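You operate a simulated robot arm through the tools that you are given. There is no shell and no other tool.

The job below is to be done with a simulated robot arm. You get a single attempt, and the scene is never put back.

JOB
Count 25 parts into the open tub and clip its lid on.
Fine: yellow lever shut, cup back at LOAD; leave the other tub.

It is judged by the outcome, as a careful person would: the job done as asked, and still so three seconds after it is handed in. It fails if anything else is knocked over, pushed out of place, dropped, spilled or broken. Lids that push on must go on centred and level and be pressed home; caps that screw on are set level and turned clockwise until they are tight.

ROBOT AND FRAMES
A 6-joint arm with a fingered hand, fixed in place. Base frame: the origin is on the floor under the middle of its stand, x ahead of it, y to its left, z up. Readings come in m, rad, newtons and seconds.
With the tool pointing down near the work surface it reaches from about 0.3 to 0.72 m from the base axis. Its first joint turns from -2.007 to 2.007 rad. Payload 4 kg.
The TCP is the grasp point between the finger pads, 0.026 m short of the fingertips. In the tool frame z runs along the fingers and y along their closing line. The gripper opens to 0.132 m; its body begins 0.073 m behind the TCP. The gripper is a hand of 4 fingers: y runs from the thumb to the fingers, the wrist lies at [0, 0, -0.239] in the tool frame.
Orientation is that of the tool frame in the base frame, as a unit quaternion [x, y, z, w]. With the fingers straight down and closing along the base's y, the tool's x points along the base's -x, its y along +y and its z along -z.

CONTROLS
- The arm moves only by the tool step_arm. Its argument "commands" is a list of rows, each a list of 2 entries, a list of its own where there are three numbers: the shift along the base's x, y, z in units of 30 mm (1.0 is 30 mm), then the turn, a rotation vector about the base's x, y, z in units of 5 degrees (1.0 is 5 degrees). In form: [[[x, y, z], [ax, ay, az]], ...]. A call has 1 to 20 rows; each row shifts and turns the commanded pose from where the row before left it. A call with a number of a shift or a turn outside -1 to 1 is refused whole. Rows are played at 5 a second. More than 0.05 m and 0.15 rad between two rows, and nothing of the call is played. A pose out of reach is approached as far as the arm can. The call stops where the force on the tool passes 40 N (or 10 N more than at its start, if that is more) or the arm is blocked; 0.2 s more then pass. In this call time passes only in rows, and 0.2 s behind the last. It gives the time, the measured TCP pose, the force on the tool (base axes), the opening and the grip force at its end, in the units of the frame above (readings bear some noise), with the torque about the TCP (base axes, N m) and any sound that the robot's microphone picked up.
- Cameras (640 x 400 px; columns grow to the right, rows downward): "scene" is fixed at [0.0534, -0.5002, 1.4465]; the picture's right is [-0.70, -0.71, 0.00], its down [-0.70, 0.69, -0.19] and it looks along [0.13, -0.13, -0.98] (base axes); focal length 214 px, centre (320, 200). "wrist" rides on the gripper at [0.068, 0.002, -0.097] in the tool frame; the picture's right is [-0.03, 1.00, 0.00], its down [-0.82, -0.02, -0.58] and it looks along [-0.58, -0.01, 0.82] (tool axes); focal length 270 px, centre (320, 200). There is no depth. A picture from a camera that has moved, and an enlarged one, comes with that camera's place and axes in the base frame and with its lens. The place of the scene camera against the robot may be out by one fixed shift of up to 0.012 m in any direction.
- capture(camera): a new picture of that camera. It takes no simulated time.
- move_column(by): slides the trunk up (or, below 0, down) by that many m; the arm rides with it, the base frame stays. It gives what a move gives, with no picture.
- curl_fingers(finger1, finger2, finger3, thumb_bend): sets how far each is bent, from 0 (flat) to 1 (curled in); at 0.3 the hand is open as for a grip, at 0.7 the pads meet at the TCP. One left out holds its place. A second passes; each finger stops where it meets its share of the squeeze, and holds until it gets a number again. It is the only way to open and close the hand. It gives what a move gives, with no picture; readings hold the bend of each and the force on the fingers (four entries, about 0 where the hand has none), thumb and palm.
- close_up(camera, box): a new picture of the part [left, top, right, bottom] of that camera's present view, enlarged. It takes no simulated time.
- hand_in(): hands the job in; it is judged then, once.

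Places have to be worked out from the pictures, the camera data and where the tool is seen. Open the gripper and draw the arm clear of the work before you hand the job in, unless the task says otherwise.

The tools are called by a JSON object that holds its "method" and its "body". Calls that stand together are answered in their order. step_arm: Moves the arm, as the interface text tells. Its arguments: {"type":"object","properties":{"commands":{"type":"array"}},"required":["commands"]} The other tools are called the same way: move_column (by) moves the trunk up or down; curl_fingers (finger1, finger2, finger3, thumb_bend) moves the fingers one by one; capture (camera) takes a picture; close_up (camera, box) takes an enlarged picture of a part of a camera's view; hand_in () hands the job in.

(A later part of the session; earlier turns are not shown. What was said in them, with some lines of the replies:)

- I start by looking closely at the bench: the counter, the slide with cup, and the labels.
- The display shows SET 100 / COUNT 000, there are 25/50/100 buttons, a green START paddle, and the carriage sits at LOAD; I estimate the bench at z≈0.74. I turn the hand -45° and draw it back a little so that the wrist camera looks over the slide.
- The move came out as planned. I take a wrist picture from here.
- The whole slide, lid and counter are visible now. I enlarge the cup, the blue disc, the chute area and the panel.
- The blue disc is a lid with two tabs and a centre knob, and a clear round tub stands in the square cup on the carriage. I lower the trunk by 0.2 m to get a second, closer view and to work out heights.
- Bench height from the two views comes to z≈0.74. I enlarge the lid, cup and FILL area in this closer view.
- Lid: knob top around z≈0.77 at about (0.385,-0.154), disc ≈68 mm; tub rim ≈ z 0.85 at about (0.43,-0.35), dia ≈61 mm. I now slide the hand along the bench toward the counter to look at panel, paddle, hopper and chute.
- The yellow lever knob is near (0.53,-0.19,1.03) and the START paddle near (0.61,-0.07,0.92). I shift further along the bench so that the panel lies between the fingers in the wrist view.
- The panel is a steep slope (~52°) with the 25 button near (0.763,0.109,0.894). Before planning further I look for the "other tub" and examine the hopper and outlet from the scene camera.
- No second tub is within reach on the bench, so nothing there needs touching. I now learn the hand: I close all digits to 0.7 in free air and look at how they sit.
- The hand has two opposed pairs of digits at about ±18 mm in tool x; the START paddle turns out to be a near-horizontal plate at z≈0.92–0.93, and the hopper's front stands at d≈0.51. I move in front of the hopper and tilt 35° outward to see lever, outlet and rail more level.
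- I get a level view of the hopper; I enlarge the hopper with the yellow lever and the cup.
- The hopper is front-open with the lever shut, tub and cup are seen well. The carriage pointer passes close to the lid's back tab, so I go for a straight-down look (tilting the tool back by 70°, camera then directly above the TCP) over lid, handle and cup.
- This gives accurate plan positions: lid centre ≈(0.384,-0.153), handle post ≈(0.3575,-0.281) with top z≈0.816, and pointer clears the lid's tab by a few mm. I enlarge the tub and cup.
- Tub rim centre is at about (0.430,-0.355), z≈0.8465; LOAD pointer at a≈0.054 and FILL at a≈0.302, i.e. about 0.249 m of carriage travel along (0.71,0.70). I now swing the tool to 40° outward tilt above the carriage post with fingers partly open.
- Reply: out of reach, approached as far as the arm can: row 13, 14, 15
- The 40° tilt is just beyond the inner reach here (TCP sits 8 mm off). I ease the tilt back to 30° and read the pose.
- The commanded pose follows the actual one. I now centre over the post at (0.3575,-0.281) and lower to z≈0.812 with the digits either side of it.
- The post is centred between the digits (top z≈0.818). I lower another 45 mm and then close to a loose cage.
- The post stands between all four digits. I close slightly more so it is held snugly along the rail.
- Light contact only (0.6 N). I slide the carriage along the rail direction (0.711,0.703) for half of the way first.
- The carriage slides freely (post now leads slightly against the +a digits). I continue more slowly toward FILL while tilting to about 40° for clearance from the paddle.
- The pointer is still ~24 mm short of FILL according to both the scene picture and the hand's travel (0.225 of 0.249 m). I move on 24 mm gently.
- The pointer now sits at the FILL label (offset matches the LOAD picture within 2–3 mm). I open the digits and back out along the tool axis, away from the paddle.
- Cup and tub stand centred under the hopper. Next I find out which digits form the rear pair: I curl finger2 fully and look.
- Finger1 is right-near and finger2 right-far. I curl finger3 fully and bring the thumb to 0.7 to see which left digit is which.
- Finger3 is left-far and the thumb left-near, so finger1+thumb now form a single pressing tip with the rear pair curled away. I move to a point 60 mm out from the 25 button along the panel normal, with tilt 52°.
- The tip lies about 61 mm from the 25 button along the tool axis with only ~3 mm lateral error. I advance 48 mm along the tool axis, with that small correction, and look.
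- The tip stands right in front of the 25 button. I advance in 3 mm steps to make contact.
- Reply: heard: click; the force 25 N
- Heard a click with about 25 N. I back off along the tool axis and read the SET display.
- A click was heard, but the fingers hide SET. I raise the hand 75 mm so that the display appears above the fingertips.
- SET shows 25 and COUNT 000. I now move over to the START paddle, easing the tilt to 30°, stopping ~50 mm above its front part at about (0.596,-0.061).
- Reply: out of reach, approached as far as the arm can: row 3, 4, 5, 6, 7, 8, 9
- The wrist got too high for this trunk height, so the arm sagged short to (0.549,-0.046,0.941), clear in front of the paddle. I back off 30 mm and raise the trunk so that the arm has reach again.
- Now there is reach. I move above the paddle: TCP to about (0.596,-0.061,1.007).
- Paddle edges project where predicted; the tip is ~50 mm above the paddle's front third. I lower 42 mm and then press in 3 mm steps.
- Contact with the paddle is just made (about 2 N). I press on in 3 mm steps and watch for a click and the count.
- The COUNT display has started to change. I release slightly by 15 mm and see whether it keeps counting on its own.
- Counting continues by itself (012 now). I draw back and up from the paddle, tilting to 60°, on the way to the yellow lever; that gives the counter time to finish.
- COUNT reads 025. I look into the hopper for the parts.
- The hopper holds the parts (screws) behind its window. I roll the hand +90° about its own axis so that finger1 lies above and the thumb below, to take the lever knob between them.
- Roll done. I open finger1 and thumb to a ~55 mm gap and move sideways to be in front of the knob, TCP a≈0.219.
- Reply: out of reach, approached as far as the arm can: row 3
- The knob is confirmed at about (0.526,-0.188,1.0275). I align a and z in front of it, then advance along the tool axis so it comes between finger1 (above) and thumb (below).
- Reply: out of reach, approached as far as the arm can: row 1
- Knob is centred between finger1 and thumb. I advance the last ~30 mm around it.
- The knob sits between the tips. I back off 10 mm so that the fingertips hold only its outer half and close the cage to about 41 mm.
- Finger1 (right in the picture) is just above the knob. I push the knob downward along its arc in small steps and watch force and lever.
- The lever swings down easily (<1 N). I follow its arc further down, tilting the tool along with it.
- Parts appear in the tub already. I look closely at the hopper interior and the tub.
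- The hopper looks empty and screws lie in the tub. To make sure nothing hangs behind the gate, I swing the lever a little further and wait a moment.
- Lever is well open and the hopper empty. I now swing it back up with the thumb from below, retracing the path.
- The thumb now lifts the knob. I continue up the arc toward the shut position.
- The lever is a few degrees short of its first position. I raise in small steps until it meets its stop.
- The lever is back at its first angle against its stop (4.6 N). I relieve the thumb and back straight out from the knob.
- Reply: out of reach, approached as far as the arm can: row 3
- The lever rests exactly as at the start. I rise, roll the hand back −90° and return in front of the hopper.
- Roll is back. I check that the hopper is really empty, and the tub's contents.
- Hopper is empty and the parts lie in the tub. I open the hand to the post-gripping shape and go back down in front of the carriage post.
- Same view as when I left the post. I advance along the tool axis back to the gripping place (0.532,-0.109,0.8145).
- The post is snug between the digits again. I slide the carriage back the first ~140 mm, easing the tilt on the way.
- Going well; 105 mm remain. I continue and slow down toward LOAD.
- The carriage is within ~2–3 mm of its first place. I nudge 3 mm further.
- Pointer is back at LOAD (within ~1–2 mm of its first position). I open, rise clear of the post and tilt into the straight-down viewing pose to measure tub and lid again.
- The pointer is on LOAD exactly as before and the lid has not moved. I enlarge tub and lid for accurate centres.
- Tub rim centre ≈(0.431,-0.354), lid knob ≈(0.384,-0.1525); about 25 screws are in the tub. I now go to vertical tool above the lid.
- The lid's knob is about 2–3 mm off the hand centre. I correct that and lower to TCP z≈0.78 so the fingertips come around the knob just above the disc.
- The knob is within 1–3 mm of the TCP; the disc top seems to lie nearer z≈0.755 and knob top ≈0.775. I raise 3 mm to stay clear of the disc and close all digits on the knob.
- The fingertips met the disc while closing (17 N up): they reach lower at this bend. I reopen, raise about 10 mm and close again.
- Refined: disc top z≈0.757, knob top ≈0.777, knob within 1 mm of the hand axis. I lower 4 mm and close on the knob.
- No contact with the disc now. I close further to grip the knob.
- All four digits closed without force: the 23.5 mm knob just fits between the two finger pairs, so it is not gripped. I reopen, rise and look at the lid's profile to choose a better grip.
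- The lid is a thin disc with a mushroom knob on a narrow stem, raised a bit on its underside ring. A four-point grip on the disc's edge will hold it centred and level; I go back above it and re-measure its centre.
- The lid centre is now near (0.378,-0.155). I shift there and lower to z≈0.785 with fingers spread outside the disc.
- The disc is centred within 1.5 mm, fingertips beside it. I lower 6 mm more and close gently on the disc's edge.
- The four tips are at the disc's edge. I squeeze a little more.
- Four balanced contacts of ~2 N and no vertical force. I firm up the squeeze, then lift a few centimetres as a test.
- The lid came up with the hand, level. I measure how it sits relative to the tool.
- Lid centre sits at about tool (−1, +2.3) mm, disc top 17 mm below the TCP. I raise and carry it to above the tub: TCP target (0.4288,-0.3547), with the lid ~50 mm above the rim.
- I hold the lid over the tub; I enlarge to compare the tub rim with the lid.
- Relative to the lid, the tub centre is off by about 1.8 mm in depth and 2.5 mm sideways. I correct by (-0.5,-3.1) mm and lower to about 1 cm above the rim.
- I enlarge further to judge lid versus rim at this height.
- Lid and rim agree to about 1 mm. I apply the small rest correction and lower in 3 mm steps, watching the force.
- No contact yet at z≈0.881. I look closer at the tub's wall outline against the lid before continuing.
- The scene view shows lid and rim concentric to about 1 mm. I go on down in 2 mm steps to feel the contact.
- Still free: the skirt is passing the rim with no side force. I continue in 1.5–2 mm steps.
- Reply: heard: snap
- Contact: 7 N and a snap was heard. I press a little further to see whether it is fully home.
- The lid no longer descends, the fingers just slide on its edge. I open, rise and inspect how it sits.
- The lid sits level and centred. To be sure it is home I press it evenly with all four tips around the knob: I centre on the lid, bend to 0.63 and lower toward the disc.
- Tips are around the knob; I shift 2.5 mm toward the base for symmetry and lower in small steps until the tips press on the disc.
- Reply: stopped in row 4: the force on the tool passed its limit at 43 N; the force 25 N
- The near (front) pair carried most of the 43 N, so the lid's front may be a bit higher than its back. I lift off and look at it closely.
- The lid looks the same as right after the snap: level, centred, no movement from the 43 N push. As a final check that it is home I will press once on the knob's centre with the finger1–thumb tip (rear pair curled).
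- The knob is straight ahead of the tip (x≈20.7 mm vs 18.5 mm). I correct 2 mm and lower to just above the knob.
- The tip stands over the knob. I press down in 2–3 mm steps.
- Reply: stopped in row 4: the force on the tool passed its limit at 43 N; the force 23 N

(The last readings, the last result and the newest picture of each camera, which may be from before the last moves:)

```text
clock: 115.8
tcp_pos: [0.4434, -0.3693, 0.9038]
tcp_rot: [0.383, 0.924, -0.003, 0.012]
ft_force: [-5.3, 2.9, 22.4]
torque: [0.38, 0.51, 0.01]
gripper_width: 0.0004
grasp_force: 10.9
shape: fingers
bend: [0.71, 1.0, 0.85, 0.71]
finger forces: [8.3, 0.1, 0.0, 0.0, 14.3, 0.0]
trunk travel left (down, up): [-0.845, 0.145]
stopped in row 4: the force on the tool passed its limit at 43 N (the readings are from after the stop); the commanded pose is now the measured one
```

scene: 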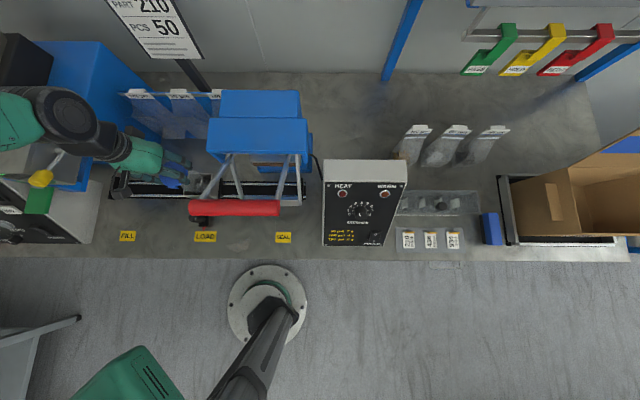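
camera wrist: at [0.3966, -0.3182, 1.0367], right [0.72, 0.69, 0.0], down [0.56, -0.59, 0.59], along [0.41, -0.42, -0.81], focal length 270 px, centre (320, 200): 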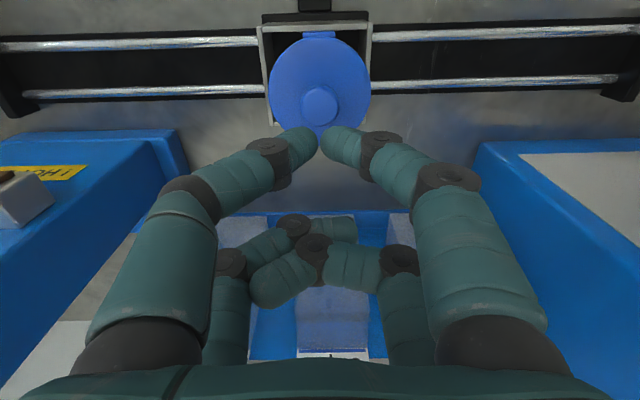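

43 N on the knob's centre gave no further snap or movement, so the lid is home. I lift off and draw back, tilting to view the lid from the front.

{"method": "step_arm", "body": {"commands": [[[0, 0, 0.3], [0, 0, 0]], [[0, 0, 0.8], [0, 0, 0]], [[0, 0, 0.9], [0, 0, 0]], [[0, 0, 0.9], [0, 0, 0]], [[-0.3, 0.3, 0.3], [-0.707, -0.707, 0]], [[-0.3, 0.3, 0.2], [-0.707, -0.707, 0]], [[-0.3, 0.3, 0], [-0.707, -0.707, 0]], [[-0.3, 0.3, 0], [-0.707, -0.707, 0]], [[-0.2, 0.2, 0], [-0.707, -0.707, 0]], [[-0.2, 0.2, -0.2], [-0.707, -0.707, 0]]]}}

{"method": "capture", "body": {"camera": "wrist"}}

{"method": "close_up", "body": {"camera": "scene", "box": [165, 160, 225, 200]}}

```text
clock: 118.0
tcp_pos: [0.3948, -0.3214, 0.9988]
tcp_rot: [0.369, 0.89, -0.102, 0.249]
ft_force: [-0.5, 0.1, 0.2]
torque: [0.01, -0.01, 0.02]
gripper_width: 0.001
grasp_force: 0.0
shape: fingers
bend: [0.7, 1.0, 0.85, 0.7]
finger forces: [0.1, 0.0, 0.1, 0.0, 0.0, 0.0]
trunk travel left (down, up): [-0.845, 0.145]
```

```text
taken
camera wrist: at [0.3193, -0.244, 1.0451], right [0.72, 0.69, 0.02], down [0.27, -0.3, 0.92], along [0.64, -0.66, -0.4], focal length 270 px, centre (320, 200)
```

wrist: 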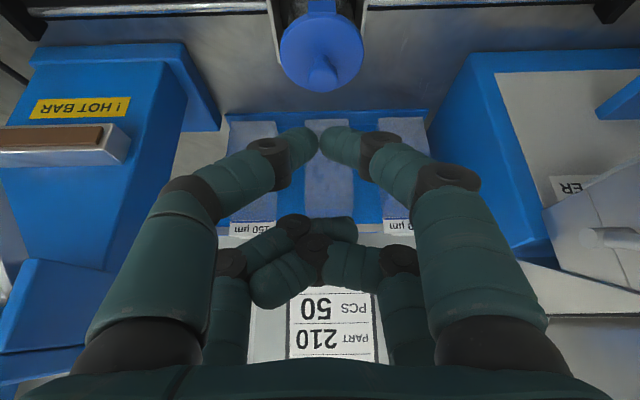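

```text
10.00 times, centred on (195, 180) of scene
camera zoom: at [0.0534, -0.5002, 1.4465], right [-0.7, -0.71, 0.0], down [-0.7, 0.69, -0.19], along [0.13, -0.13, -0.98], focal length 2145 px, centre (1570, 400)
```

zoom: 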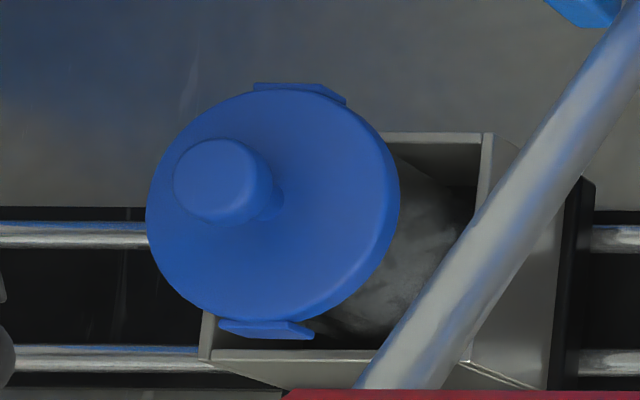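

Unchanged and neat. I open the hand fully and go a little lower and back for a flatter look at the lid's seat.

{"method": "curl_fingers", "body": {"finger1": 0.3, "finger2": 0.3, "finger3": 0.3, "thumb_bend": 0.3}}

{"method": "step_arm", "body": {"commands": [[[-0.35, 0.35, 0], [0, 0, 0]], [[-0.35, 0.35, -0.5], [0, 0, 0]], [[-0.35, 0.35, -0.7], [0, 0, 0]], [[-0.35, 0.35, -0.7], [0, 0, 0]], [[0, 0, -0.6], [0, 0, 0]]]}}

{"method": "capture", "body": {"camera": "wrist"}}

{"method": "close_up", "body": {"camera": "wrist", "box": [250, 90, 390, 210]}}

```text
clock: 119.0
tcp_pos: [0.3946, -0.3214, 0.9971]
tcp_rot: [0.368, 0.89, -0.101, 0.247]
ft_force: [-0.1, -0.3, 0.0]
torque: [0.0, 0.01, 0.02]
gripper_width: 0.1319
grasp_force: 0.0
shape: fingers
bend: [0.3, 0.3, 0.3, 0.3]
finger forces: [0.0, 0.0, 0.1, 0.0, 0.0, 0.0]
trunk travel left (down, up): [-0.845, 0.145]
```

```text
clock: 120.2
tcp_pos: [0.3539, -0.2815, 0.924]
tcp_rot: [0.368, 0.891, -0.101, 0.248]
ft_force: [-1.2, 1.4, 0.2]
torque: [0.0, 0.0, -0.02]
gripper_width: 0.1327
grasp_force: 0.1
shape: fingers
bend: [0.3, 0.3, 0.3, 0.3]
finger forces: [0.0, 0.0, 0.0, 0.0, 0.0, 0.0]
trunk travel left (down, up): [-0.845, 0.145]
```

```text
taken
camera wrist: at [0.2792, -0.203, 0.9701], right [0.72, 0.69, 0.02], down [0.27, -0.3, 0.92], along [0.64, -0.66, -0.4], focal length 270 px, centre (320, 200)
```

wrist: 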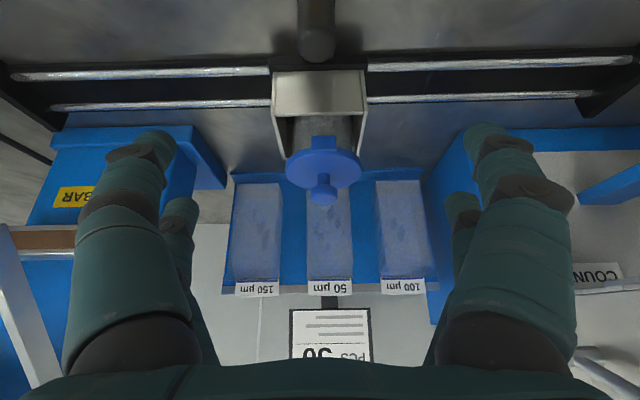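

```text
3.33 times, centred on (320, 150) of wrist
camera zoom: at [0.2792, -0.203, 0.9701], right [0.72, 0.69, 0.02], down [0.27, -0.3, 0.92], along [0.64, -0.66, -0.4], focal length 901 px, centre (320, 367)
```

zoom: 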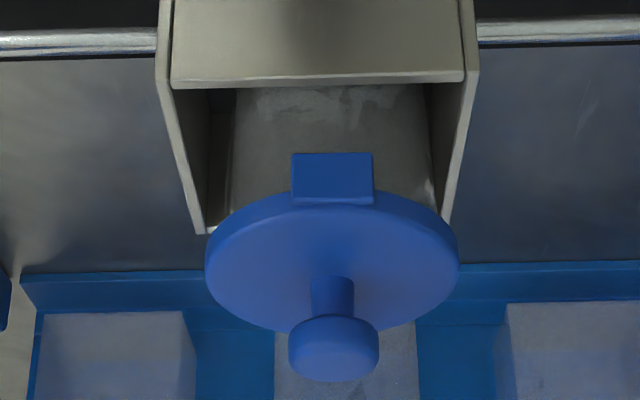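

The lid lies flush and level on the tub with its clip tab over the rim, the cup is at LOAD. I now withdraw the arm up and away to its starting area.

{"method": "step_arm", "body": {"commands": [[[-0.1, 0.1, 0.9], [0, 0, 0]], [[-0.1, 0.1, 0.9], [0, 0, 0]], [[0.15, 0.8, 0.6], [0.4, 0.4, 0]], [[0.2, 0.95, 0.6], [0.4, 0.4, 0]], [[0.2, 0.95, 0.6], [0.4, 0.4, 0]], [[0.2, 0.95, 0.6], [0.4, 0.4, 0]], [[0.2, 0.95, 0.6], [0.4, 0.4, 0]], [[0.2, 0.95, 0.6], [0.4, 0.4, 0]], [[0.2, 0.95, 0.5], [0.4, 0.4, 0]], [[0.2, 0.95, 0.4], [0.4, 0.4, 0]], [[0.1, 0.9, 0.3], [0.4, 0.4, 0]], [[0, 0.5, 0], [0.4, 0.4, 0]]]}}

{"method": "capture", "body": {"camera": "scene"}}

{"method": "capture", "body": {"camera": "wrist"}}

{"method": "close_up", "body": {"camera": "scene", "box": [140, 150, 260, 250]}}

{"method": "close_up", "body": {"camera": "scene", "box": [0, 120, 130, 240]}}

```text
clock: 122.8
tcp_pos: [0.3622, 0.0124, 0.937]
tcp_rot: [0.382, 0.923, -0.001, 0.05]
ft_force: [-0.5, -0.6, -0.3]
torque: [-0.02, 0.01, 0.0]
gripper_width: 0.1322
grasp_force: 0.1
shape: fingers
bend: [0.3, 0.3, 0.3, 0.3]
finger forces: [0.1, 0.0, 0.0, 0.0, 0.0, 0.1]
out of reach, approached as far as the arm can: row 2, 5, 6, 7, 8, 9, 10, 11, 12
trunk travel left (down, up): [-0.845, 0.145]
```

```text
taken
```

scene: 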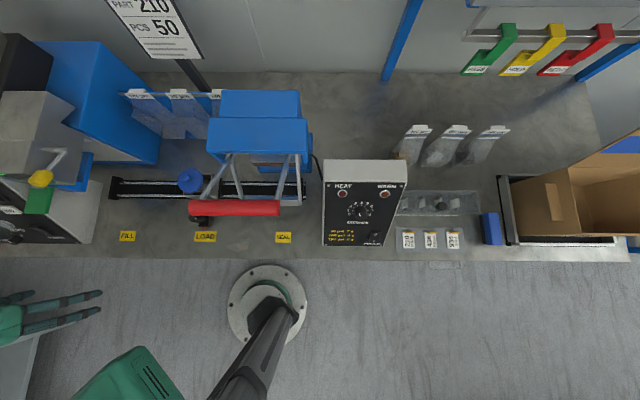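

```text
taken
camera wrist: at [0.3069, 0.0662, 1.0253], right [0.72, 0.69, 0.04], down [0.51, -0.57, 0.65], along [0.47, -0.45, -0.76], focal length 270 px, centre (320, 200)
```

wrist: 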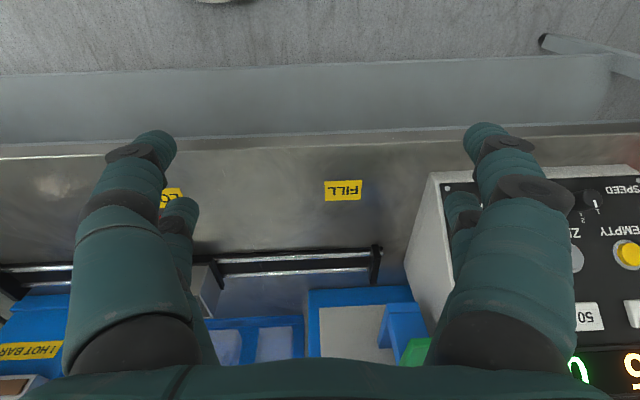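

```text
4.00 times, centred on (200, 200) of scene
camera zoom: at [0.0534, -0.5002, 1.4465], right [-0.7, -0.71, 0.0], down [-0.7, 0.69, -0.19], along [0.13, -0.13, -0.98], focal length 858 px, centre (800, 200)
```

zoom: 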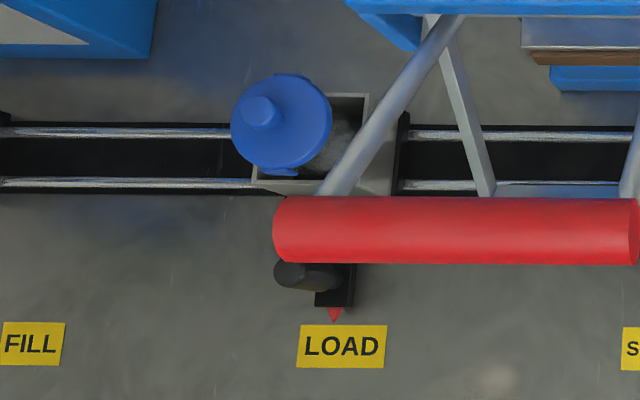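

```text
3.33 times, centred on (65, 180) of scene
camera zoom: at [0.0534, -0.5002, 1.4465], right [-0.7, -0.71, 0.0], down [-0.7, 0.69, -0.19], along [0.13, -0.13, -0.98], focal length 715 px, centre (1170, 267)
```

zoom: 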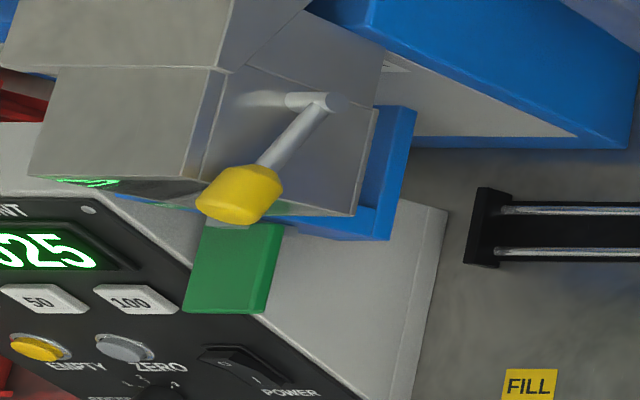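

The lidded tub stands in the cup at LOAD, the yellow lever is shut, and COUNT reads 025. Nothing else has been disturbed, and the hand is open and clear of the bench. I hand the job in.

{"method": "hand_in", "body": {}}

```text
The job is handed in.
```

I set the counter to 25, ran it (COUNT read 025) and emptied the hopper into the open tub. The lid is clipped on. I have handed the job in but have not seen a verdict.

- **Count:** The hopper looked empty afterwards and the screws were in the tub. The figure of 25 comes from the machine's display; I could not count the individual screws in the pictures.
- **Lid:** It snapped as it went on and looks centred, level and flush. Two more presses of about 43 N, one around the knob and one on it, gave no further movement.
- **Lever and cup:** The yellow lever is back at its original angle against its stop. The cup is at LOAD within about 1–2 mm of where it started, with the lidded tub in it.
- **Other tub:** I did not see a second tub within reach, and I touched nothing that could be one.

The hand is open and the arm is clear in front of the bench. In the last pictures nothing looked knocked over or spilled.
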